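You operate a simulated robot arm through the tools that you are given. There is no shell and no other tool. Be economical: measure what you need, move in short steps, check, and stop when the job is done.

Carry out the task below with a simulated robot arm. There is one attempt and no reset: what you move stays moved.

## Task
Get the grey pot out and start the potato off in water.
Fine: pot on the prep area, pots drawer shut, potato in, 200 to 300 ml from the clear jug, jug back, lid on last. Set down upright: clear jug.
Where things are to end (x, y in the base frame): grey pot within 0.06 m of [0.72, -0.22].

The check looks at the end state, three seconds after you hand in, the way a careful person would. Anything else that was tipped, shoved, dropped, spilled or broken makes it a failure. A push-on lid holds only when it is set on centred and level and pressed home; a screw cap is set on level and turned clockwise until tight.

## Robot
A 7-joint arm with a two-finger parallel gripper, fixed in place. Base frame: the origin is at the foot of the arm, x ahead of it, y to its left, z up. Readings come in m, degrees, newtons and seconds.
With the tool pointing down near the work surface it reaches from about 0.12 to 0.34 m from the base axis. Its first joint turns from -115.0 to 115.0 degrees. Payload 3.91 kg.
Tool frame: the origin (TCP) lies between the finger pads and is the grasp point; the fingertips stand 0.03 m ahead of it; z points along the fingers, y is the line along which they close. The gripper opens to 0.11 m. The fingers are 0.02 m wide and 0.01 m thick; the gripper's body (0.048 by 0.112 m) begins 0.055 m behind the TCP.
Orientation is that of the tool frame in the base frame, as a unit quaternion [x, y, z, w]. With the fingers straight down and closing along the base's y, the tool's x points along the base's -x, its y along +y and its z along -z.

## Interface
- The arm moves only by the tool nudge_tool. Its argument "deltas" is one flat list of numbers, 7 for each row, row after row: the turn, a rotation vector about the tool's x, y, z in units of 8 degrees (1.0 is 8 degrees), then the shift along the tool's x, y, z in units of 25 mm (1.0 is 25 mm), then the opening, from 0 (shut) to 1 (fully open). In form: [ax, ay, az, dx, dy, dz, jaw, ax, ay, az, dx, dy, dz, jaw, ...]. A call has 1 to 20 rows; each row shifts and turns the commanded pose from where the row before left it, along the tool's axes as they then stand. A call with a number of a shift or a turn outside -1 to 1 is refused whole. Rows are played at 5 a second. More than 0.05 m and 8.6 degrees between two rows, or a gripper value outside its range, and nothing of the call is played. Where a pose cannot be reached the arm comes as near as it can. A force on the tool above 40 N (or 10 N above the force at the start of the call, whichever is more), or a blocked arm, ends the call early, and 0.2 s more pass. Each finger travels about 0.153 m/s and halts on what it meets, pressing with about 33 N; the grip force reading is that of the motor and also rises with nothing between the fingers. The clock runs only during rows and for 0.2 s after the last one: add rows that do not move to give the fingers time. It gives the time, the measured TCP pose, the force on the tool (base axes), the opening and the grip force at its end, in the units of the frame above (readings bear some noise), with the torque about the TCP (base axes, N m) and any sound that the robot's microphone picked up, and new pictures: "pictures" is both (left out), scene, wrist or none.
- Cameras (640 x 400 px; columns grow to the right, rows downward): "scene" is fixed at [0.0495, 0.6504, 1.3276]; the picture's right is [-0.76, -0.65, 0.00], its down [-0.26, 0.31, -0.92] and it looks along [0.59, -0.70, -0.40] (base axes); focal length 320 px, centre (320, 200). "wrist" rides on the gripper at [0.072, 0.017, -0.103] in the tool frame; the picture's right is [-0.23, 0.97, 0.00], its down [-0.76, -0.18, -0.62] and it looks along [-0.61, -0.14, 0.78] (tool axes); focal length 222 px, centre (320, 200). There is no depth. A picture from a camera that has moved, and an enlarged one, comes with that camera's place and axes in the base frame and with its lens.
- move_column(by): slides the trunk up (or, below 0, down) by that many m; the arm rides with it, the base frame stays. It gives what a move gives, with no picture.
- zoom(camera, box): a new picture of the part [left, top, right, bottom] of that camera's present view, enlarged. No time passes.
- hand_in(): hands the job in; it is judged then, once.

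Work in short steps. Places have to be worked out from the pictures, the camera data and where the tool is seen: move nearer, look again, correct. Check each grasp and each placing, and mend what went wrong. You have 120 turns and 200 pictures in all, those below and enlarged ones among them. Open the gripper and draw the arm clear of the work before you hand the job in, unless the task says otherwise; then end with one line.

The tools are called as a command line: name --argument value ..., lists and objects as JSON in quotes. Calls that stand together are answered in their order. nudge_tool: Moves the arm, as the interface text tells. Its arguments: {"type":"object","properties":{"deltas":{"type":"array","items":{"type":"number"}},"pictures":{"type":"string","enum":["both","scene","wrist","none"]}},"required":["deltas"]} The other tools are called the same way: move_column (by) slides the trunk up or down; zoom (camera, box) takes an enlarged picture of a part of a camera's view; hand_in () hands the job in.

At the start:

```text
clock: 0.0
ee_pos: [0.5354, -0.3976, 1.1267]
tcp_rot: [0.0, 1.0, 0.0, 0.0]
ft_force: [-0.3, -0.2, -0.7]
moment: [0.01, 0.02, -0.02]
finger_gap: 0.1098
finger_force: 0.1
trunk travel left (down, up): [-0.875, 0.115]
```

scene: 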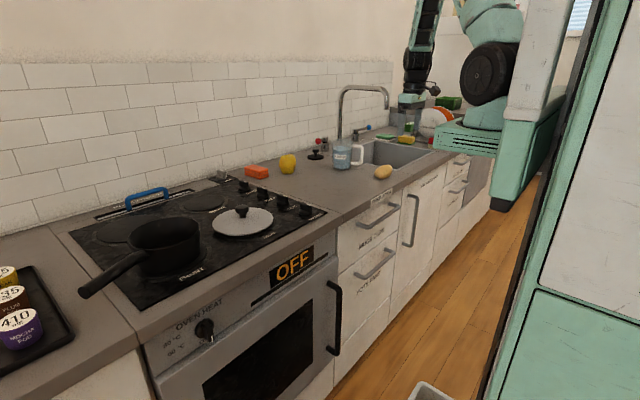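
wrist: 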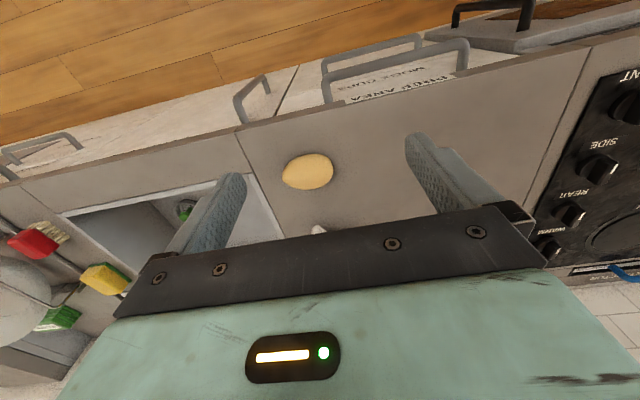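

I start by enlarging the parts of the scene that matter: the counter with prep area, and the drawers.

zoom --camera "scene" --box '[220, 80, 480, 240]'

zoom --camera "scene" --box '[320, 160, 480, 320]'

zoom --camera "wrist" --box '[220, 20, 640, 260]'

```text
2.46 times, centred on (350, 160) of scene
camera zoom: at [0.0495, 0.6504, 1.3276], right [-0.76, -0.65, 0.0], down [-0.26, 0.31, -0.92], along [0.59, -0.7, -0.4], focal length 787 px, centre (246, 298)
```

zoom: 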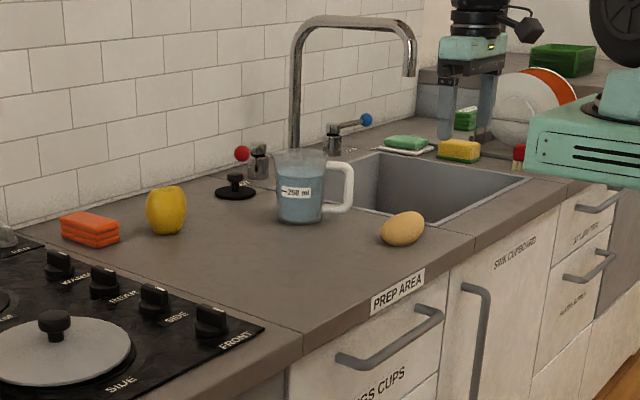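

```text
2.50 times, centred on (400, 240) of scene
camera zoom: at [0.0495, 0.6504, 1.3276], right [-0.76, -0.65, 0.0], down [-0.26, 0.31, -0.92], along [0.59, -0.7, -0.4], focal length 799 px, centre (120, 100)
```

zoom: 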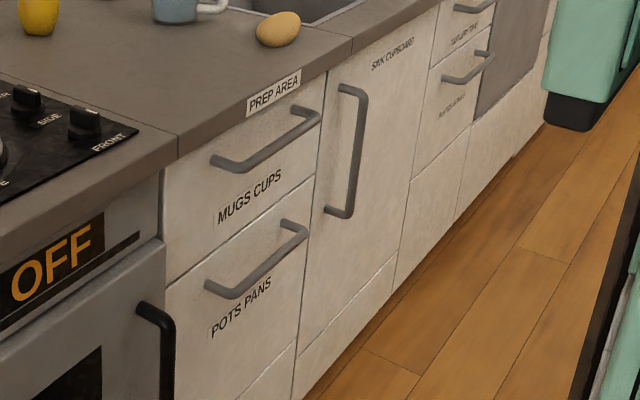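

```text
1.52 times, centred on (430, 140) of wrist
camera zoom: at [0.463, -0.3799, 1.2303], right [0.23, 0.97, 0.0], down [0.76, -0.18, 0.62], along [0.61, -0.14, -0.78], focal length 338 px, centre (152, 291)
```

zoom: 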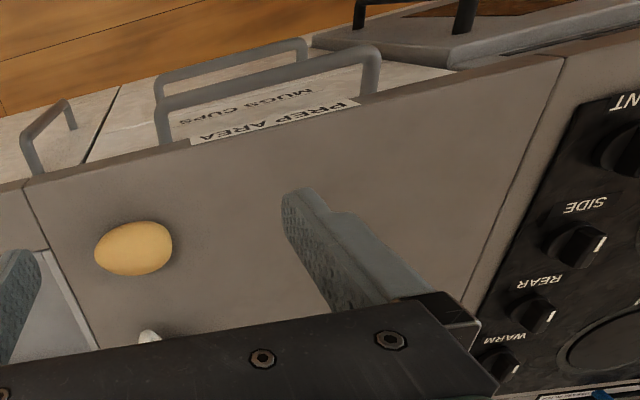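

The potato triangulates to about (0.64, -0.44, 0.92), so the counter is about 0.90 high with its front edge near x 0.54. I check the hob lid and the jug closely.

zoom --camera "scene" --box '[60, 170, 340, 310]'

zoom --camera "scene" --box '[300, 130, 400, 190]'

```text
2.29 times, centred on (200, 240) of scene
camera zoom: at [0.0495, 0.6504, 1.3276], right [-0.76, -0.65, 0.0], down [-0.26, 0.31, -0.92], along [0.59, -0.7, -0.4], focal length 731 px, centre (594, 109)
```

zoom: 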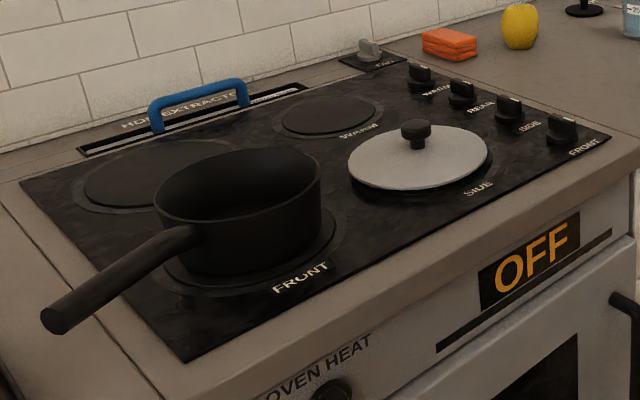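

```text
6.40 times, centred on (350, 160) of scene
camera zoom: at [0.0495, 0.6504, 1.3276], right [-0.76, -0.65, 0.0], down [-0.26, 0.31, -0.92], along [0.59, -0.7, -0.4], focal length 2046 px, centre (128, 456)
```

zoom: 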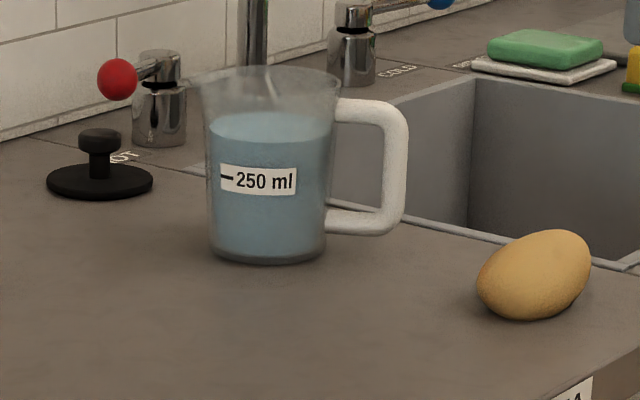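

The lid (about 0.17 m across) sits on the hob near (0.72, 0.19), and the jug near (0.84, -0.43) holds clearly more than 250 ml. I pull the arm back from the counter to get a view of the drawers.

nudge_tool --deltas '[0, 0, 0, 1, 1, 0, 0.5, 0, 0, 0, 1, 1, 0, 0.5, 0, 0, 0, 1, 1, 0, 0.5, 0, 0, 0, 1, 1, 0, 0.5, 0, 0, 0, 1, 1, 0, 0.5, 0, 0, 0, 1, 1, 0, 0.5, 0, 0, 0, 1, 1, 0, 0.5, 0, 0, 0, 1, 1, 0, 0.5]' --pictures "wrist"

```text
clock: 1.8
ee_pos: [0.4415, -0.2887, 1.1411]
tcp_rot: [0.001, 1.0, -0.001, -0.001]
ft_force: [0.0, -0.1, -0.1]
moment: [-0.01, -0.01, 0.0]
finger_gap: 0.0551
finger_force: 0.1
out of reach, approached as far as the arm can: row 5, 6, 7, 8
trunk travel left (down, up): [-0.875, 0.115]
camera wrist: at [0.3693, -0.2719, 1.2449], right [0.23, 0.97, 0.0], down [0.76, -0.18, 0.62], along [0.61, -0.14, -0.78], focal length 222 px, centre (320, 200)
```

wrist: 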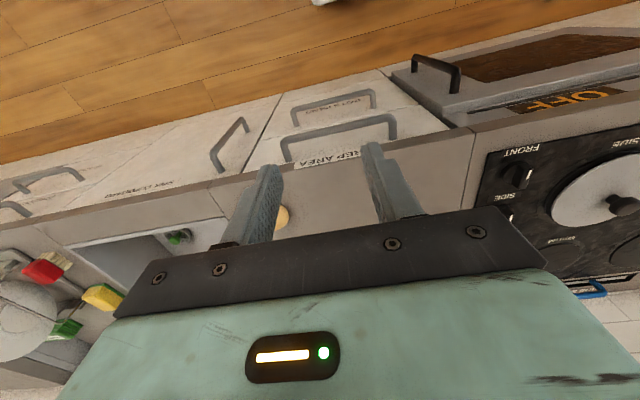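

The inner reach limit shows up here because the shoulder is close in height; the column will need lowering for the drawer. First I yaw the tool 90° so the fingers close along x.

nudge_tool --deltas '[0, 0, 1, 0, 0, 0, 0.5, 0, 0, 1, 0, 0, 0, 0.5, 0, 0, 1, 0, 0, 0, 0.5, 0, 0, 1, 0, 0, 0, 0.5, 0, 0, 1, 0, 0, 0, 0.5, 0, 0, 1, 0, 0, 0, 0.5, 0, 0, 1, 0, 0, 0, 0.5, 0, 0, 1, 0, 0, 0, 0.5, 0, 0, 1, 0, 0, 0, 0.5, 0, 0, 1, 0, 0, 0, 0.5, 0, 0, 1, 0, 0, 0, 0.5, 0, 0, 0.25, 0, 0, 0, 0.5]' --pictures "none"

move_column --by -0.15

```text
clock: 4.4
ee_pos: [0.4425, -0.2892, 1.1407]
tcp_rot: [0.708, 0.706, 0.0, 0.0]
ft_force: [0.5, -0.2, 0.4]
moment: [-0.02, 0.02, 0.02]
finger_gap: 0.0552
finger_force: 0.1
trunk travel left (down, up): [-0.875, 0.115]
```

```text
clock: 6.2
ee_pos: [0.4429, -0.2894, 0.9885]
tcp_rot: [0.707, 0.707, 0.001, 0.001]
ft_force: [-0.1, 0.9, 0.4]
moment: [0.0, -0.05, -0.01]
finger_gap: 0.0552
finger_force: 0.1
trunk travel left (down, up): [-0.725, 0.265]
```

Yaw done and the column slid fine. Now I tilt the tool about 45° toward the counter and shift toward y -0.2, well in front of the drawers.

nudge_tool --deltas '[-1, 0, 0, 0.6, 0, 0, 0.5, -1, 0, 0, 0.6, 0, 0, 0.5, -1, 0, 0, 0.6, 0, 0, 0.5, -1, 0, 0, 0.6, 0, 0, 0.5, -1, 0, 0, 0.6, 0, 0, 0.5, -0.6, 0, 0, 0.6, 0, 0, 0.5]' --pictures "both"

```text
clock: 7.5
ee_pos: [0.562, -0.3082, 1.0096]
tcp_rot: [0.661, 0.663, 0.257, 0.24]
ft_force: [-0.2, 0.2, 0.2]
moment: [0.02, -0.01, 0.01]
finger_gap: 0.055
finger_force: 0.0
out of reach, approached as far as the arm can: row 1, 2, 3, 4, 5, 6
trunk travel left (down, up): [-0.725, 0.265]
camera wrist: at [0.5057, -0.2371, 1.1007], right [0.73, -0.23, 0.64], down [-0.54, -0.77, 0.34], along [0.42, -0.59, -0.69], focal length 222 px, centre (320, 200)
```

scene: 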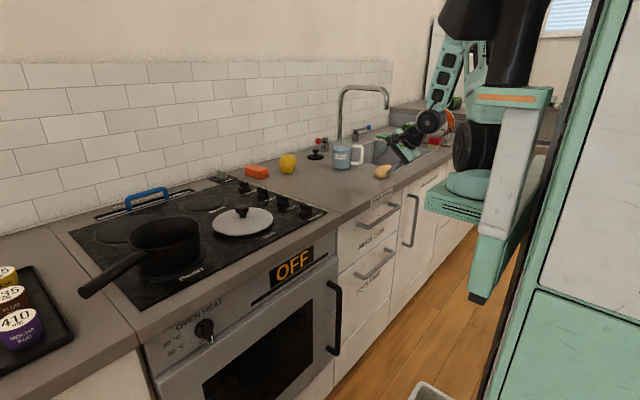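
wrist: 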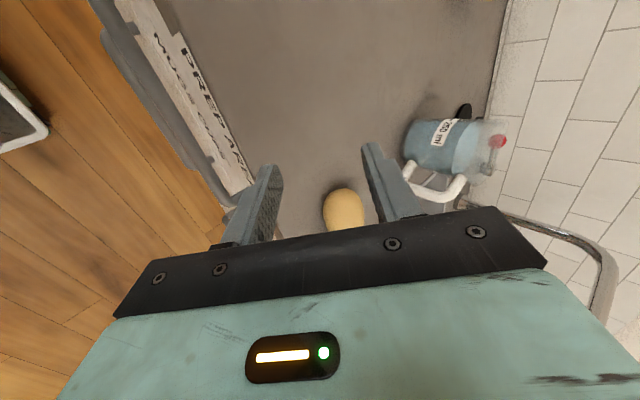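

The inner limit again: the arm is folded tight because the shoulder is too low relative to the tool. I raise the column and bring the tool down and back, relative to the shoulder.

move_column --by 0.2

nudge_tool --deltas '[0, 0, 0, 0, -0.7, 0.7, 0.5, 0, 0, 0, 0, -0.7, 0.7, 0.5, 0, 0, 0, 0, -0.7, 0.7, 0.5, 0, 0, 0, 0, -0.9, 0, 0.5, 0, 0, 0, 0, -1, 0, 0.5, 0, 0, 0, 0, -1, 0, 0.5, 0, 0, 0, 0, -1, 0, 0.5, 0, 0, 0, 0.5, -1, 0, 0.5]' --pictures "none"

```text
clock: 9.7
ee_pos: [0.5617, -0.3069, 1.2095]
tcp_rot: [0.661, 0.663, 0.256, 0.24]
ft_force: [-0.4, -0.5, 0.6]
moment: [0.01, 0.04, 0.01]
finger_gap: 0.0548
finger_force: 0.0
trunk travel left (down, up): [-0.925, 0.065]
```

```text
clock: 11.5
ee_pos: [0.4805, -0.3151, 1.0413]
tcp_rot: [0.661, 0.663, 0.257, 0.241]
ft_force: [-0.7, 0.9, -0.1]
moment: [0.0, 0.0, -0.02]
finger_gap: 0.0549
finger_force: 0.0
out of reach, approached as far as the arm can: row 4, 5, 6, 7, 8
trunk travel left (down, up): [-0.925, 0.065]
```

Lower gives more inward room, as hoped. I keep lowering straight down in front of the counter edge watching x.

nudge_tool --deltas '[0, 0, 0, 0, -0.9, 0.2, 0.5, 0, 0, 0, 0, -0.9, 0.2, 0.5, 0, 0, 0, 0, -0.9, 0.2, 0.5, 0, 0, 0, 0, -0.9, 0.2, 0.5]' --pictures "both"

```text
clock: 12.5
ee_pos: [0.4281, -0.3137, 0.967]
tcp_rot: [0.66, 0.663, 0.257, 0.241]
ft_force: [-0.1, 0.7, 0.7]
moment: [0.0, 0.0, -0.03]
finger_gap: 0.0549
finger_force: 0.1
trunk travel left (down, up): [-0.925, 0.065]
camera wrist: at [0.3716, -0.2431, 1.0584], right [0.74, -0.23, 0.64], down [-0.54, -0.77, 0.34], along [0.41, -0.59, -0.69], focal length 222 px, centre (320, 200)
```

scene: 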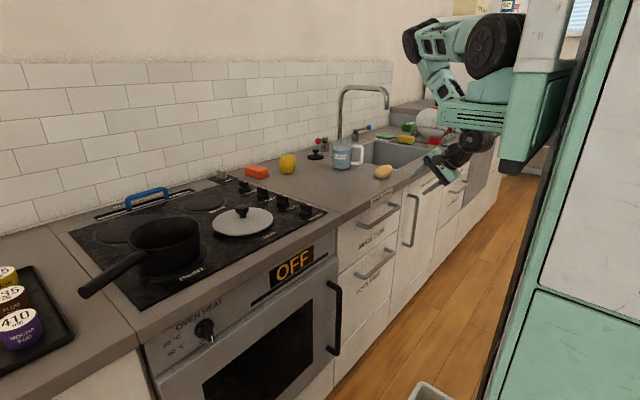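
wrist: 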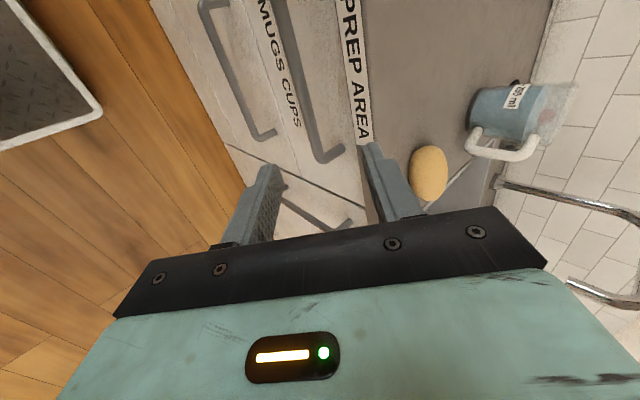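

I zoom on the handles for triangulation.

zoom --camera "wrist" --box '[170, 0, 410, 150]'

zoom --camera "scene" --box '[330, 190, 410, 300]'

```text
2.67 times, centred on (290, 75) of wrist
camera zoom: at [0.3716, -0.2431, 1.0584], right [0.74, -0.23, 0.64], down [-0.54, -0.77, 0.34], along [0.41, -0.59, -0.69], focal length 592 px, centre (400, 533)
```

zoom: 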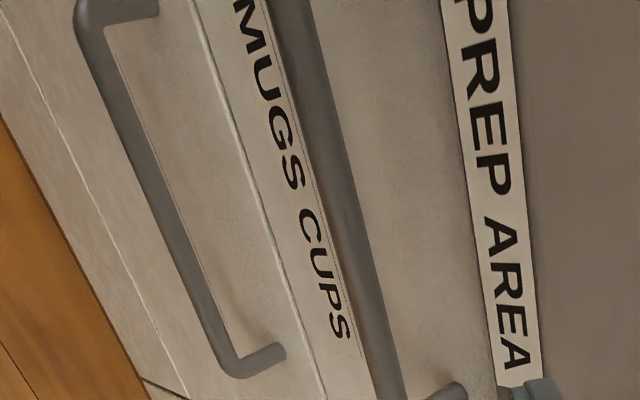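

```text
3.64 times, centred on (370, 245) of scene
camera zoom: at [0.0495, 0.6504, 1.3276], right [-0.76, -0.65, 0.0], down [-0.26, 0.31, -0.92], along [0.59, -0.7, -0.4], focal length 1163 px, centre (138, 36)
```

zoom: 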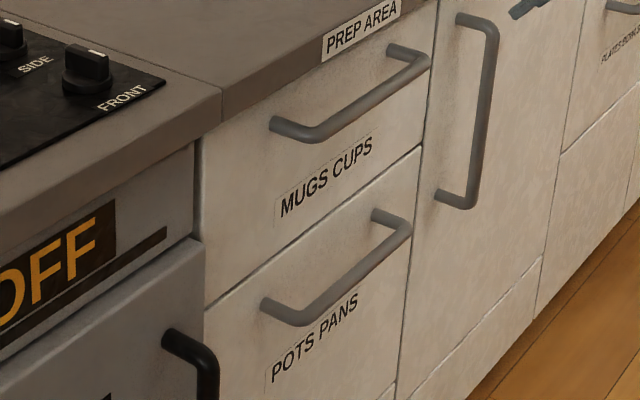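

The pots handle bar triangulates to x≈0.53, z≈0.615, y from -0.18 to -0.38, well below the mugs handle (z≈0.81). I lower the tool straight down in front of it.

nudge_tool --deltas '[0, 0, 0, 0.12, -0.66, 0.75, 0.4, 0, 0, 0, 0.12, -0.66, 0.75, 0.4, 0, 0, 0, 0.12, -0.66, 0.75, 0.4, 0, 0, 0, 0.12, -0.66, 0.75, 0.4, 0, 0, 0, 0.12, -0.66, 0.75, 0.4, 0, 0, 0, 0.12, -0.66, 0.75, 0.4, 0, 0, 0, 0.12, -0.66, 0.75, 0.4, 0, 0, 0, 0.12, -0.66, 0.75, 0.4, 0, 0, 0, 0.12, -0.66, 0.75, 0.4, 0, 0, 0, 0.12, -0.66, 0.75, 0.4, 0, 0, 0, 0.12, -0.66, 0.75, 0.4]' --pictures "both"

```text
clock: 15.1
ee_pos: [0.4953, -0.3336, 0.7331]
tcp_rot: [0.634, 0.661, 0.261, 0.303]
ft_force: [-0.2, -0.6, 0.4]
moment: [-0.02, -0.03, -0.03]
finger_gap: 0.0438
finger_force: 0.0
trunk travel left (down, up): [-0.925, 0.065]
stopped in row 11: the arm was blocked; the commanded pose is now the measured one
camera wrist: at [0.4296, -0.2552, 0.8119], right [0.66, -0.17, 0.73], down [-0.57, -0.75, 0.35], along [0.48, -0.64, -0.59], focal length 222 px, centre (320, 200)
```

scene: 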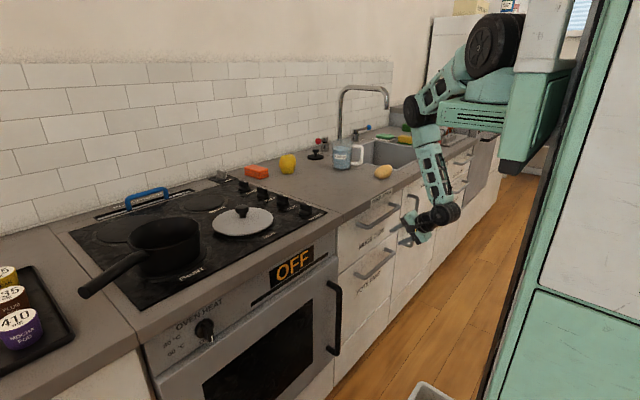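
wrist: 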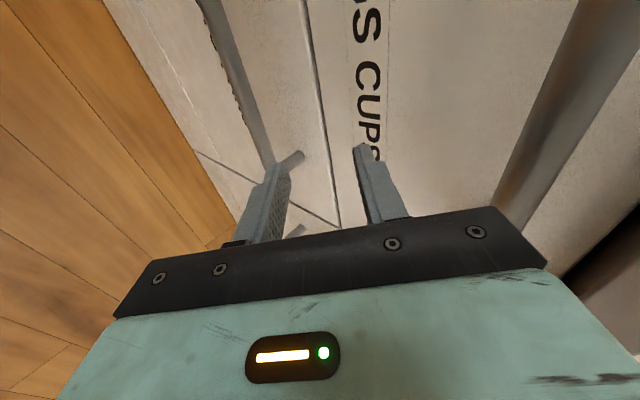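

The arm was blocked (likely the upper arm against its own carriage); the tool is free of the handles. I retreat up and back, then use the column for the descent instead.

nudge_tool --deltas '[0, 0, 0, 0.3, 0.73, -0.68, 0.4, 0, 0, 0, 0.3, 0.73, -0.68, 0.4, 0, 0, 0, 0.3, 0.73, -0.68, 0.4, 0, 0, 0, 0.3, 0.73, -0.68, 0.4, 0, 0, 0, 0.3, 0.3, -1, 0.4, 0, 0, 0, 0.3, 0, -1, 0.4, 0, 0, 0, 0.3, -0.5, -0.5, 0.4]' --pictures "none"

move_column --by -0.15

```text
clock: 16.7
ee_pos: [0.4427, -0.2686, 0.8659]
tcp_rot: [0.635, 0.662, 0.261, 0.301]
ft_force: [-0.1, 0.3, -0.3]
moment: [0.01, 0.01, 0.0]
finger_gap: 0.0438
finger_force: 0.0
trunk travel left (down, up): [-0.925, 0.065]
```

```text
clock: 18.5
ee_pos: [0.4421, -0.2691, 0.7148]
tcp_rot: [0.635, 0.662, 0.262, 0.299]
ft_force: [-0.7, -0.4, 1.0]
moment: [-0.02, 0.02, 0.02]
finger_gap: 0.044
finger_force: 0.1
trunk travel left (down, up): [-0.775, 0.215]
```

Now I approach along the tool axis, stopping short of the bar to look.

nudge_tool --deltas '[0, 0, 0, -0.1, -0.15, 0.9, 0.4, 0, 0, 0, -0.1, -0.15, 0.9, 0.4, 0, 0, 0, -0.1, -0.15, 0.9, 0.4]' --pictures "both"

zoom --camera "scene" --box '[330, 170, 470, 300]'

```text
clock: 19.3
ee_pos: [0.484, -0.2799, 0.6615]
tcp_rot: [0.636, 0.662, 0.261, 0.3]
ft_force: [0.6, 0.1, -0.4]
moment: [-0.03, -0.02, 0.01]
finger_gap: 0.0442
finger_force: 0.1
trunk travel left (down, up): [-0.775, 0.215]
camera wrist: at [0.4196, -0.2021, 0.7396], right [0.67, -0.17, 0.72], down [-0.57, -0.75, 0.35], along [0.48, -0.64, -0.6], focal length 222 px, centre (320, 200)
```

scene: 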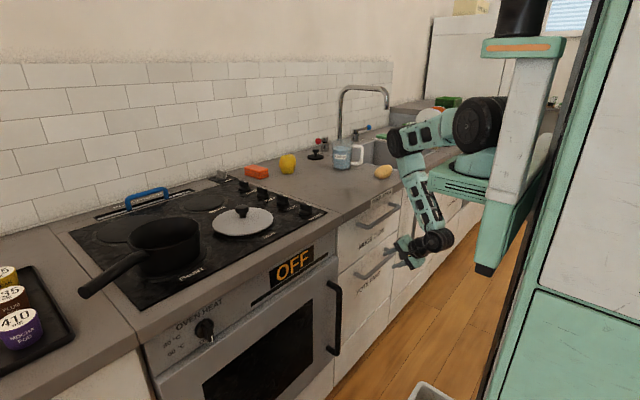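
wrist: 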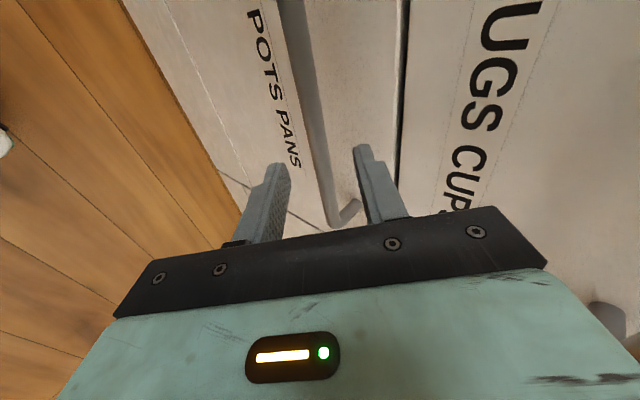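

```text
3.08 times, centred on (400, 235) of scene
camera zoom: at [0.0495, 0.6504, 1.3276], right [-0.76, -0.65, 0.0], down [-0.26, 0.31, -0.92], along [0.59, -0.7, -0.4], focal length 984 px, centre (74, 92)
```

zoom: 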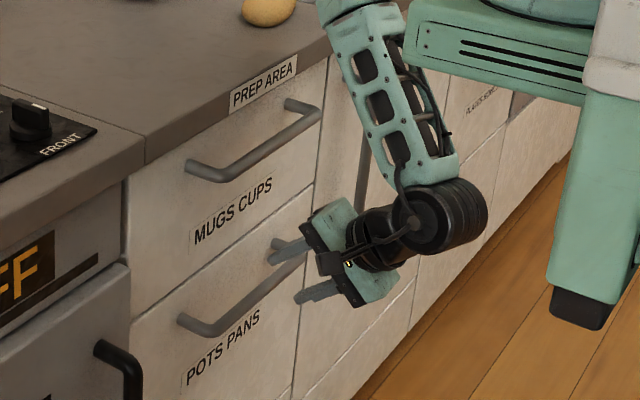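

The bar lies midway between the fingers, centred along the handle. I advance 5 cm and close.

nudge_tool --deltas '[0, 0, 0, 0, 0, 0.9, 0.4, 0, 0, 0, 0, 0, 0.9, 0.4, 0, 0, 0, 0, 0, 0, 0, 0, 0, 0, 0, 0, 0, 0, 0, 0, 0, 0, 0, 0, 0]' --pictures "wrist"

```text
clock: 20.5
ee_pos: [0.5157, -0.2822, 0.6286]
tcp_rot: [0.637, 0.661, 0.259, 0.299]
ft_force: [-9.2, 0.2, -19.3]
moment: [0.24, 0.56, -1.31]
finger_gap: 0.0164
finger_force: 45.3
trunk travel left (down, up): [-0.775, 0.215]
camera wrist: at [0.451, -0.205, 0.708], right [0.67, -0.17, 0.72], down [-0.57, -0.75, 0.35], along [0.48, -0.64, -0.6], focal length 222 px, centre (320, 200)
```

wrist: 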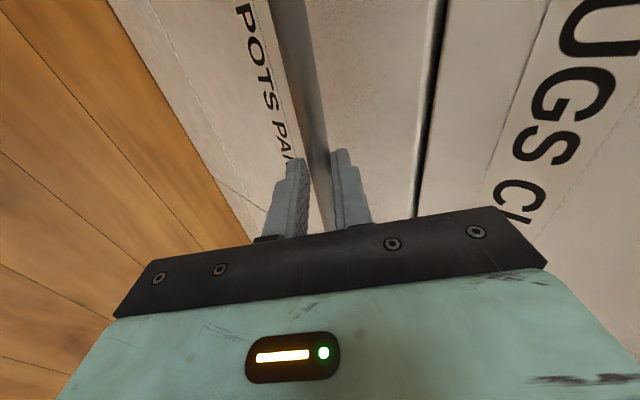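

Handle is gripped (gap 16 mm). I pull straight back along -x.

nudge_tool --deltas '[0, 0, 0, 0, -0.4, -0.55, 0, 0, 0, 0, 0, -0.5, -0.55, 0, 0, 0, 0, 0, -0.55, -0.59, 0, 0, 0, 0, 0, -0.55, -0.59, 0, 0, 0, 0, 0, -0.55, -0.59, 0]' --pictures "scene"

```text
clock: 20.9
ee_pos: [0.5041, -0.2828, 0.6294]
tcp_rot: [0.636, 0.662, 0.26, 0.298]
ft_force: [2.1, -2.3, -22.9]
moment: [0.72, 0.51, -0.69]
finger_gap: 0.0171
finger_force: 44.9
trunk travel left (down, up): [-0.775, 0.215]
stopped in row 1: the force on the tool passed its limit at 41 N (the readings are from after the stop); the commanded pose is now the measured one
```

scene: 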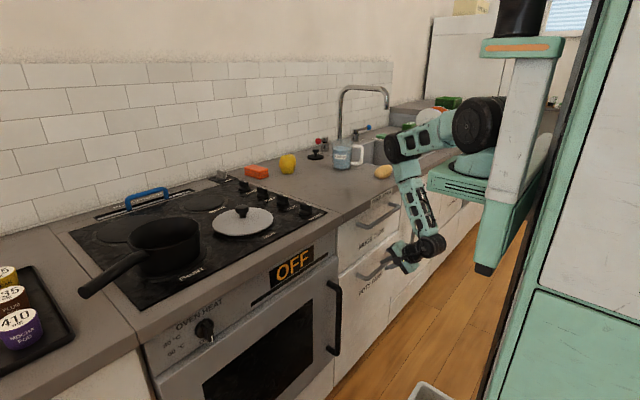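

It moved 1 cm; the tool sits slightly high (handle pushes down 23 N). I relieve that by lowering a few mm, then pull in smaller steps.

nudge_tool --deltas '[0, 0, 0, 0, -0.15, 0.14, 0, 0, 0, 0, 0, -0.1, -0.11, 0, 0, 0, 0, 0, -0.2, -0.2, 0, 0, 0, 0, 0, -0.2, -0.22, 0, 0, 0, 0, 0, -0.2, -0.22, 0, 0, 0, 0, 0, -0.2, -0.22, 0]' --pictures "none"

```text
clock: 21.9
ee_pos: [0.4918, -0.2821, 0.6286]
tcp_rot: [0.634, 0.659, 0.265, 0.305]
ft_force: [1.8, 3.7, 18.6]
moment: [0.41, -0.36, -1.17]
finger_gap: 0.0165
finger_force: 44.7
trunk travel left (down, up): [-0.775, 0.215]
stopped in row 4: the force on the tool passed its limit at 41 N (the readings are from after the stop); the commanded pose is now the measured one
```

Now the handle pushes up 18 N, so neutral is about 2 mm higher. I correct and pull slowly.

nudge_tool --deltas '[0, 0, 0, 0, 0.06, -0.06, 0, 0, 0, 0, 0, -0.13, -0.15, 0, 0, 0, 0, 0, -0.13, -0.15, 0, 0, 0, 0, 0, -0.13, -0.15, 0, 0, 0, 0, 0, -0.13, -0.15, 0, 0, 0, 0, 0, -0.13, -0.15, 0, 0, 0, 0, 0, -0.13, -0.15, 0, 0, 0, 0, 0, -0.13, -0.15, 0]' --pictures "none"

```text
clock: 23.6
ee_pos: [0.4561, -0.2842, 0.6295]
tcp_rot: [0.636, 0.662, 0.261, 0.298]
ft_force: [-0.7, -2.6, -16.3]
moment: [0.95, 0.4, -0.42]
finger_gap: 0.0163
finger_force: 45.4
trunk travel left (down, up): [-0.775, 0.215]
stopped in row 8: the force on the tool passed its limit at 41 N (the readings are from after the stop); the commanded pose is now the measured one
```

Good progress (drawer moving). I trim the direction and continue.

nudge_tool --deltas '[0, 0, 0, 0, -0.045, 0.04, 0, 0, 0, 0, 0, -0.165, -0.174, 0, 0, 0, 0, 0, -0.165, -0.174, 0, 0, 0, 0, 0, -0.165, -0.174, 0, 0, 0, 0, 0, -0.165, -0.174, 0, 0, 0, 0, 0, -0.165, -0.174, 0, 0, 0, 0, 0, -0.165, -0.174, 0, 0, 0, 0, 0, -0.165, -0.174, 0, 0, 0, 0, 0, -0.165, -0.174, 0, 0, 0, 0, 0, -0.165, -0.174, 0, 0, 0, 0, 0, -0.165, -0.174, 0]' --pictures "scene"

```text
clock: 25.3
ee_pos: [0.4289, -0.2821, 0.6285]
tcp_rot: [0.631, 0.666, 0.264, 0.298]
ft_force: [-1.3, 8.8, -39.7]
moment: [0.74, 0.82, -0.78]
finger_gap: 0.0167
finger_force: 44.3
trunk travel left (down, up): [-0.775, 0.215]
stopped in row 8: the force on the tool passed its limit at 45 N (the readings are from after the stop); the commanded pose is now the measured one
```

scene: 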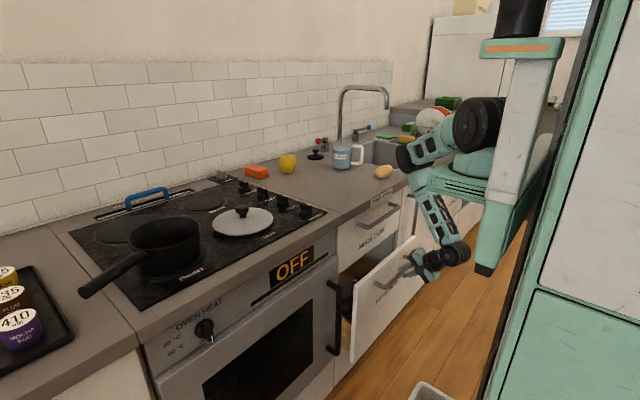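

The drawer is out roughly 9 cm; the arm is nearing its fold limit in this tilted pose. I release, back off upward, and will regrip the drawer front's top edge with the tool vertical.

nudge_tool --deltas '[0, 0, 0, 0, 0, 0, 0.4, 0, 0, 0, 0, 0, 0, 0.4, 0, 0, 0, 0, 0.5, -0.7, 0.4, 0, 0, 0, 0, 0.5, -0.7, 0.4, 0, 0, 0, 0, 0.5, -0.7, 0.4, 0, 0, 0, 0, 0.7, -0.7, 0.4, 0, 0, 0, 0, 0.7, -0.7, 0.4, 0, 0, 0, 0, 0.7, -0.7, 0.4]' --pictures "both"

```text
clock: 27.1
ee_pos: [0.4137, -0.2737, 0.7689]
tcp_rot: [0.63, 0.665, 0.266, 0.301]
ft_force: [-0.1, 0.5, -0.1]
moment: [0.0, -0.01, 0.01]
finger_gap: 0.0439
finger_force: 0.0
trunk travel left (down, up): [-0.775, 0.215]
camera wrist: at [0.3472, -0.1969, 0.847], right [0.67, -0.16, 0.73], down [-0.56, -0.76, 0.34], along [0.5, -0.63, -0.59], focal length 222 px, centre (320, 200)
```

scene: 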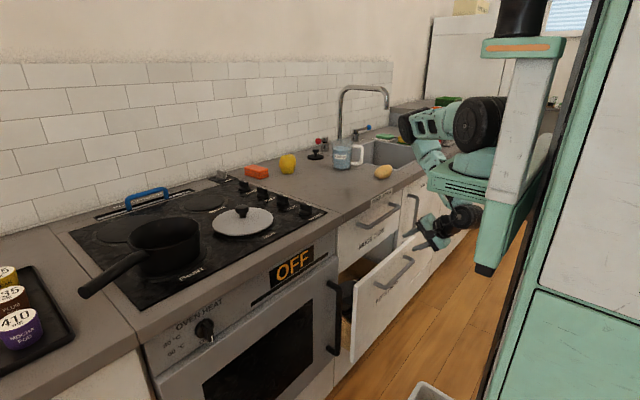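
wrist: 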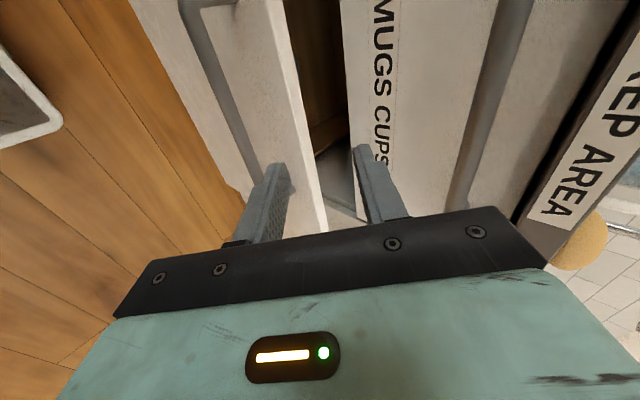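

The drawer is open ~9 cm, front panel now near x 0.48 with its top edge near z 0.67. I rotate the tool to vertical here, above the panel.

nudge_tool --deltas '[1, 0.1, 0, 0, 0, 0, 0.6, 1, 0.1, 0, 0, 0, 0, 0.6, 1, 0.1, 0, 0, 0, 0, 0.6, 1, 0.1, 0, 0, 0, 0, 0.6, 1, 0.06, 0.1, 0, 0, 0, 0.6, 0.9, 0, 0.1, 0, 0, 0, 0.6]' --pictures "wrist"

```text
clock: 28.5
ee_pos: [0.4127, -0.2748, 0.7669]
tcp_rot: [0.697, 0.717, -0.003, 0.002]
ft_force: [0.1, 0.3, 0.1]
moment: [0.02, 0.02, 0.0]
finger_gap: 0.0659
finger_force: 0.1
trunk travel left (down, up): [-0.775, 0.215]
camera wrist: at [0.4279, -0.1998, 0.8713], right [0.98, -0.2, 0.0], down [-0.16, -0.76, 0.63], along [-0.13, -0.62, -0.78], focal length 222 px, centre (320, 200)
```

wrist: 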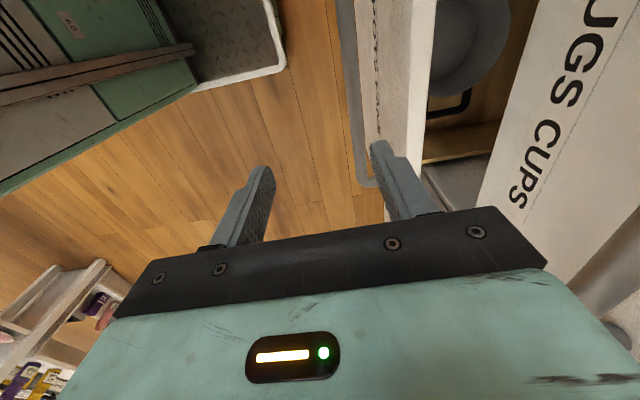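

The grey pot is visible in the drawer. With the jaws fully open I put the rear finger just inside the drawer front (panel top at x≈0.49–0.505), keeping the gripper body clear of the mugs handle.

nudge_tool --deltas '[0, 0, 0, 0, 0.85, 0, 1, 0, 0, 0, 0, 0.85, 0, 1, 0, 0, 0, 0, 0, 0.7, 1, 0, 0, 0, 0, 0, 0.7, 1]' --pictures "wrist"

zoom --camera "wrist" --box '[320, 0, 560, 200]'

```text
clock: 29.5
ee_pos: [0.455, -0.2735, 0.7335]
tcp_rot: [0.698, 0.717, -0.003, 0.002]
ft_force: [-0.2, 0.8, 0.2]
moment: [0.0, -0.05, -0.04]
finger_gap: 0.1099
finger_force: 0.1
trunk travel left (down, up): [-0.775, 0.215]
camera wrist: at [0.4696, -0.1989, 0.8367], right [0.98, -0.2, 0.0], down [-0.16, -0.76, 0.63], along [-0.12, -0.62, -0.78], focal length 222 px, centre (320, 200)
```

wrist: 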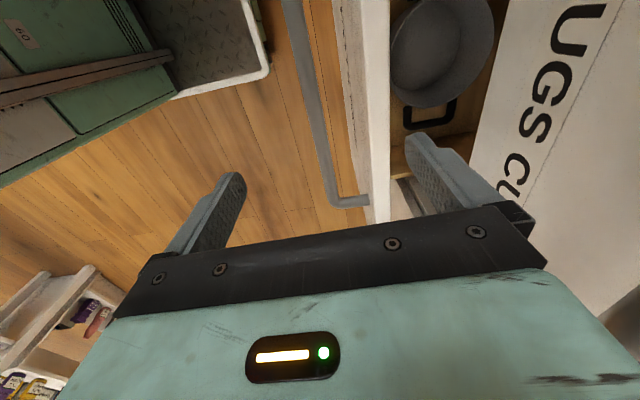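

```text
2.00 times, centred on (440, 100) of wrist
camera zoom: at [0.4696, -0.1989, 0.8367], right [0.98, -0.2, 0.0], down [-0.16, -0.76, 0.63], along [-0.12, -0.62, -0.78], focal length 444 px, centre (80, 400)
```

zoom: 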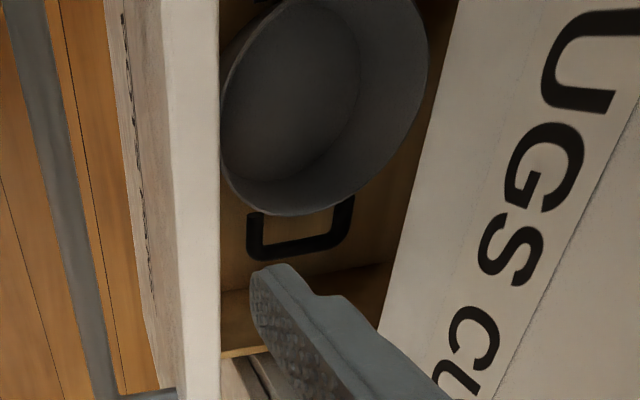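

The pot has two loop handles and sits right behind the drawer front, so I shift the hook point to y≈-0.35, clear of the pot, and tilt 16° to keep the body away from the mugs handle.

nudge_tool --deltas '[-1, 0, 0, -0.8, 0, 0, 1, -1, 0, 0, -0.8, 0, 0, 1, 0, 0, 0, -0.8, 0, 0, 1, 0, 0, 0, -0.7, 0.1, 0, 1]' --pictures "wrist"

```text
clock: 30.5
ee_pos: [0.4586, -0.3498, 0.7325]
tcp_rot: [0.69, 0.711, 0.097, 0.099]
ft_force: [0.3, -0.6, -1.4]
moment: [0.0, 0.01, 0.01]
finger_gap: 0.1098
finger_force: 0.0
trunk travel left (down, up): [-0.775, 0.215]
camera wrist: at [0.4445, -0.2773, 0.8374], right [0.94, -0.2, 0.27], down [-0.32, -0.77, 0.56], along [0.1, -0.61, -0.79], focal length 222 px, centre (320, 200)
```

wrist: 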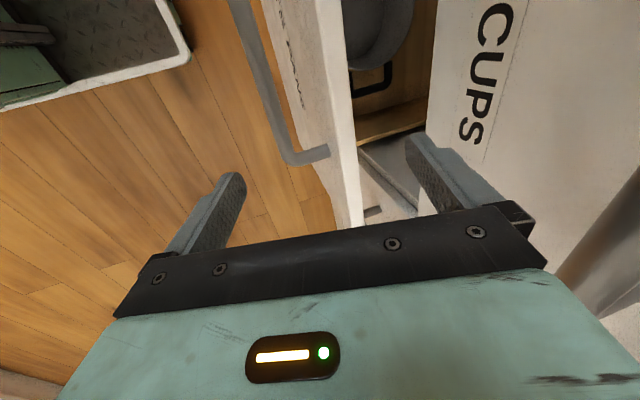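

Clear on both sides. I lower the rear finger behind the panel.

nudge_tool --deltas '[0, 0, 0, 0.1, -0.27, 0.96, 1, 0, 0, 0, 0.1, -0.27, 0.96, 1, 0, 0, 0, 0, -0.24, 0.9, 1]' --pictures "wrist"

zoom --camera "wrist" --box '[240, 0, 520, 220]'

```text
clock: 31.3
ee_pos: [0.4596, -0.3469, 0.6607]
tcp_rot: [0.689, 0.711, 0.097, 0.099]
ft_force: [0.3, -0.1, 0.2]
moment: [-0.01, -0.02, 0.04]
finger_gap: 0.1099
finger_force: 0.1
trunk travel left (down, up): [-0.775, 0.215]
camera wrist: at [0.4462, -0.2737, 0.7652], right [0.94, -0.2, 0.27], down [-0.32, -0.77, 0.56], along [0.1, -0.61, -0.79], focal length 222 px, centre (320, 200)
```

wrist: 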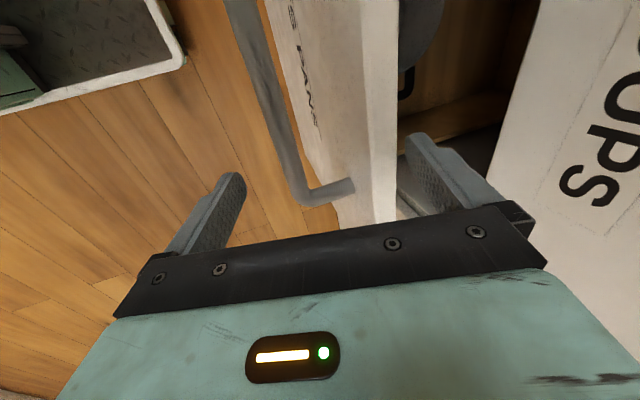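

```text
1.82 times, centred on (380, 110) of wrist
camera zoom: at [0.4462, -0.2737, 0.7652], right [0.94, -0.2, 0.27], down [-0.32, -0.77, 0.56], along [0.1, -0.61, -0.79], focal length 404 px, centre (211, 364)
```

zoom: 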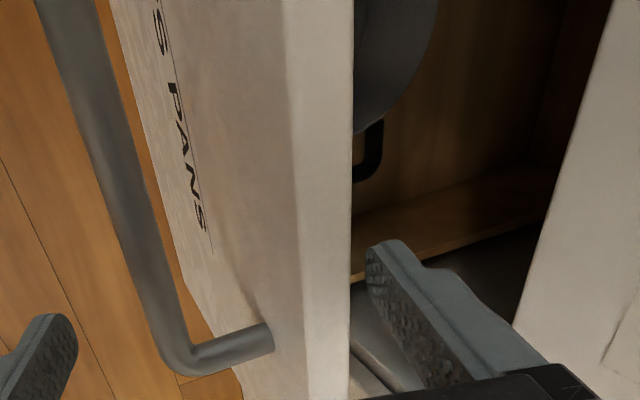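

The rear finger is behind the panel, just outside the drawer box side. I lower a bit more and pull back.

nudge_tool --deltas '[0, 0, 0, 0, -0.16, 0.58, 1, 0, 0, 0, 0, -0.5, -0.14, 1, 0, 0, 0, 0, -0.5, -0.14, 1, 0, 0, 0, 0, -0.5, -0.14, 1, 0, 0, 0, 0, -0.5, -0.14, 1, 0, 0, 0, 0, -0.5, -0.14, 1, 0, 0, 0, 0, -0.5, -0.14, 1]' --pictures "both"

```text
clock: 32.9
ee_pos: [0.3825, -0.3487, 0.6462]
tcp_rot: [0.69, 0.71, 0.096, 0.099]
ft_force: [-0.1, -0.2, -0.1]
moment: [-0.03, 0.01, -0.02]
finger_gap: 0.1099
finger_force: 0.1
trunk travel left (down, up): [-0.775, 0.215]
camera wrist: at [0.3682, -0.2755, 0.7497], right [0.94, -0.2, 0.27], down [-0.32, -0.77, 0.56], along [0.1, -0.61, -0.79], focal length 222 px, centre (320, 200)
```

scene: 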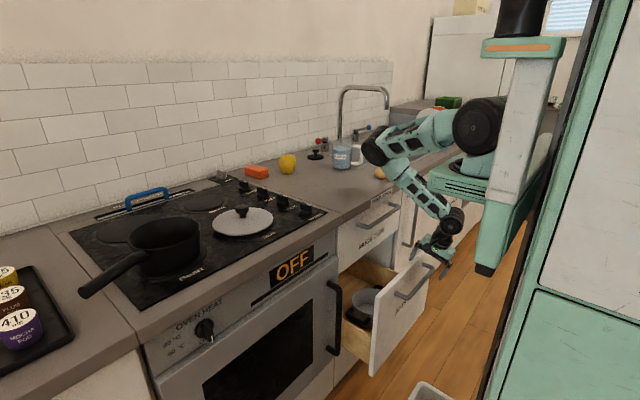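
wrist: 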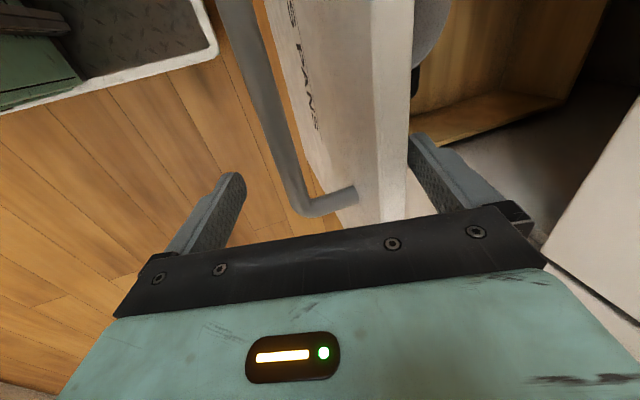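

The drawer follows easily. Pulling another 10 cm.

nudge_tool --deltas '[0, 0, 0, 0, -0.6, -0.17, 1, 0, 0, 0, 0, -0.6, -0.17, 1, 0, 0, 0, 0, -0.6, -0.17, 1, 0, 0, 0, 0, -0.6, -0.17, 1, 0, 0, 0, 0, -0.6, -0.17, 1, 0, 0, 0, 0, -0.6, -0.17, 1]' --pictures "both"

```text
clock: 34.3
ee_pos: [0.2872, -0.3514, 0.6445]
tcp_rot: [0.69, 0.711, 0.096, 0.099]
ft_force: [0.6, 0.4, -0.3]
moment: [-0.03, 0.0, 0.01]
finger_gap: 0.1101
finger_force: 0.0
trunk travel left (down, up): [-0.775, 0.215]
camera wrist: at [0.2734, -0.2777, 0.7481], right [0.94, -0.2, 0.27], down [-0.32, -0.77, 0.56], along [0.1, -0.61, -0.79], focal length 222 px, centre (320, 200)
```

scene: 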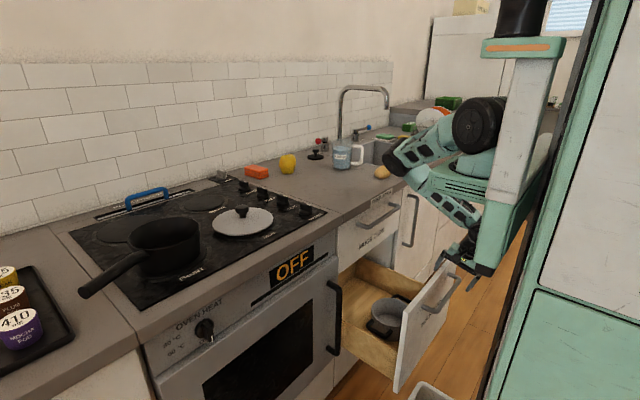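
wrist: 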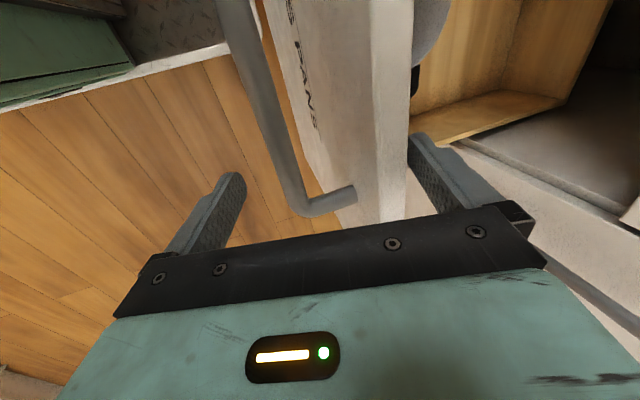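

Good; I pull another 4 cm for more clearance from the mugs handle above, then raise the tool out.

nudge_tool --deltas '[0, 0, 0, 0, -0.5, -0.14, 1, 0, 0, 0, 0, -0.5, -0.14, 1, 0, 0, 0, 0, -0.5, -0.14, 1, 0, 0, 0, 0, 0.2, 0, 1, 0, 0, 0, 0, 0.27, -0.96, 1, 0, 0, 0, 0, 0.27, -0.96, 1, 0, 0, 0, 0, 0.27, -0.96, 1, 0, 0, 0, 0, 0.27, -0.96, 1, 0, 0, 0, 0, 0.27, -0.96, 1]' --pictures "both"

```text
clock: 36.3
ee_pos: [0.2538, -0.3506, 0.7716]
tcp_rot: [0.691, 0.71, 0.098, 0.1]
ft_force: [0.2, 0.0, 0.7]
moment: [-0.01, 0.02, 0.01]
finger_gap: 0.11
finger_force: 0.0
trunk travel left (down, up): [-0.775, 0.215]
camera wrist: at [0.2395, -0.2769, 0.8755], right [0.94, -0.2, 0.27], down [-0.32, -0.77, 0.56], along [0.1, -0.61, -0.79], focal length 222 px, centre (320, 200)
```

scene: 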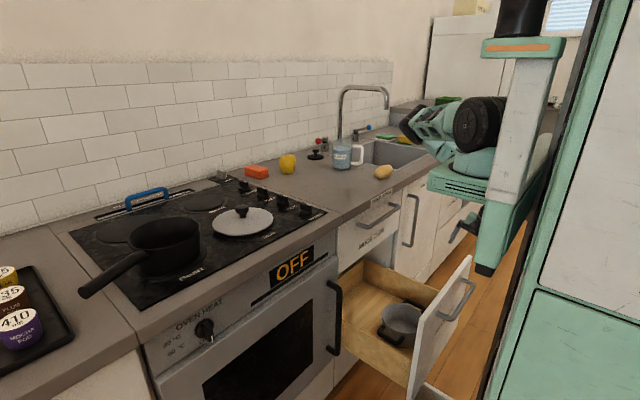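
wrist: 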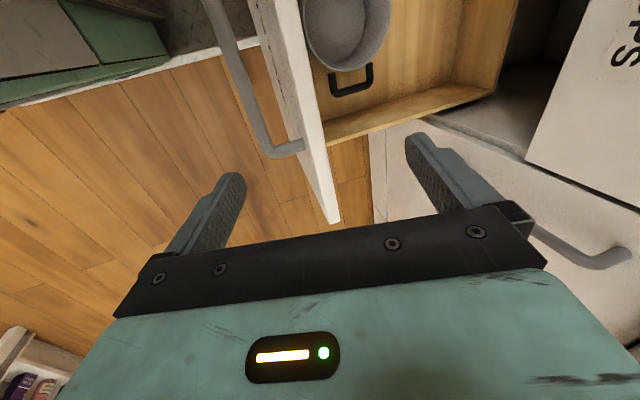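

The pot sits deep in the drawer (rim z≈0.41, centre about (0.425, -0.29)). I zoom for its size and handle geometry.

zoom --camera "scene" --box '[330, 250, 490, 400]'

zoom --camera "wrist" --box '[220, 0, 540, 200]'

```text
2.67 times, centred on (410, 325) of scene
camera zoom: at [0.0495, 0.6504, 1.3276], right [-0.76, -0.65, 0.0], down [-0.26, 0.31, -0.92], along [0.59, -0.7, -0.4], focal length 853 px, centre (80, -133)
```

zoom: 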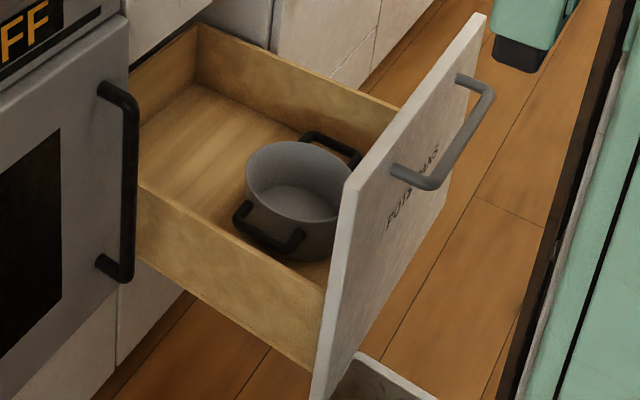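

```text
2.00 times, centred on (380, 100) of wrist
camera zoom: at [0.2395, -0.2769, 0.8755], right [0.94, -0.2, 0.27], down [-0.32, -0.77, 0.56], along [0.1, -0.61, -0.79], focal length 444 px, centre (200, 400)
```

zoom: 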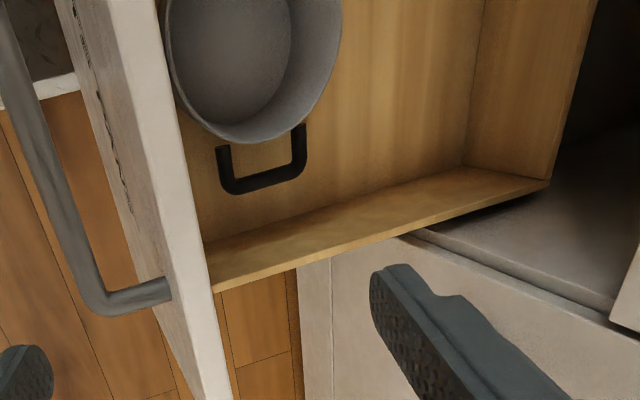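

Pot: rim centre ≈ (0.42, -0.284, 0.41), diameter ≈ 0.154, loop handles toward ±y (bar ≈ 0.18). I plan to grip the +y wall with the outer finger inside the loop. First untilt, move over it, and yaw so the fingers close along y with the camera on the counter side.

nudge_tool --deltas '[1, 0, 0, 0, 0, 0, 0.4, 0.98, 0, 0, 0, 0, 0, 0.4, 0, 0, 0, 0.9, 1, 0, 0.4, 0, 0, 0, 0.9, 1, 0, 0.4, 0, 0, 0, 0.9, 1, 0, 0.4, 0, 0, 0, 0.9, 1, 0, 0.4, 0, 0, 0, 0.9, 1, 0, 0.4, 0, 0, 0, 0.9, 1, 0, 0.4, 0, 0, 0, 0.8, 0.7, 0, 0.4]' --pictures "none"

nudge_tool --deltas '[0, 0, 1, 0, 0, 0, 0.4, 0, 0, 1, 0, 0, 0, 0.4, 0, 0, 1, 0, 0, 0, 0.4, 0, 0, 1, 0, 0, 0, 0.4, 0, 0, 1, 0, 0, 0, 0.4, 0, 0, 1, 0, 0, 0, 0.4, 0, 0, 1, 0, 0, 0, 0.4, 0, 0, 1, 0, 0, 0, 0.4, 0, 0, 1, 0, 0, 0, 0.4, 0, 0, 1, 0, 0, 0, 0.4, 0, 0, 1, 0, 0, 0, 0.4]' --pictures "both"

```text
clock: 38.3
ee_pos: [0.4184, -0.1915, 0.7712]
tcp_rot: [0.697, 0.717, 0.0, 0.003]
ft_force: [-0.6, -0.6, 0.9]
moment: [0.04, -0.02, 0.0]
finger_gap: 0.0439
finger_force: 0.1
trunk travel left (down, up): [-0.775, 0.215]
```

```text
clock: 40.7
ee_pos: [0.4172, -0.1912, 0.7696]
tcp_rot: [1.0, 0.031, 0.002, 0.003]
ft_force: [0.4, 1.0, -0.6]
moment: [-0.02, -0.06, 0.01]
finger_gap: 0.044
finger_force: 0.1
trunk travel left (down, up): [-0.775, 0.215]
camera wrist: at [0.4909, -0.2027, 0.8744], right [-0.17, -0.99, 0.01], down [-0.77, 0.13, 0.62], along [-0.61, 0.1, -0.78], focal length 222 px, centre (320, 200)
```

scene: 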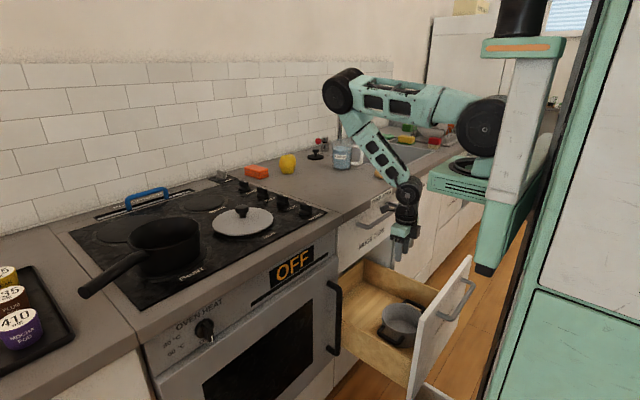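
wrist: 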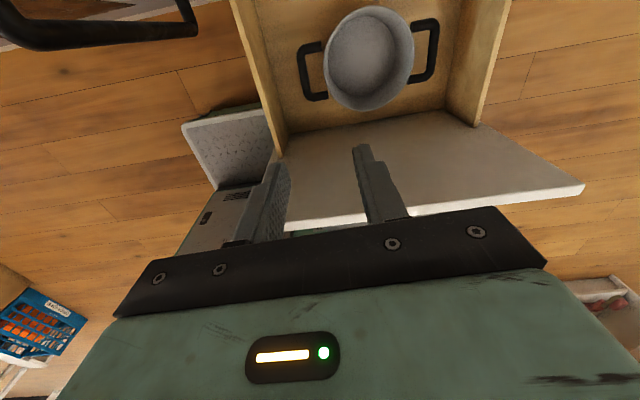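

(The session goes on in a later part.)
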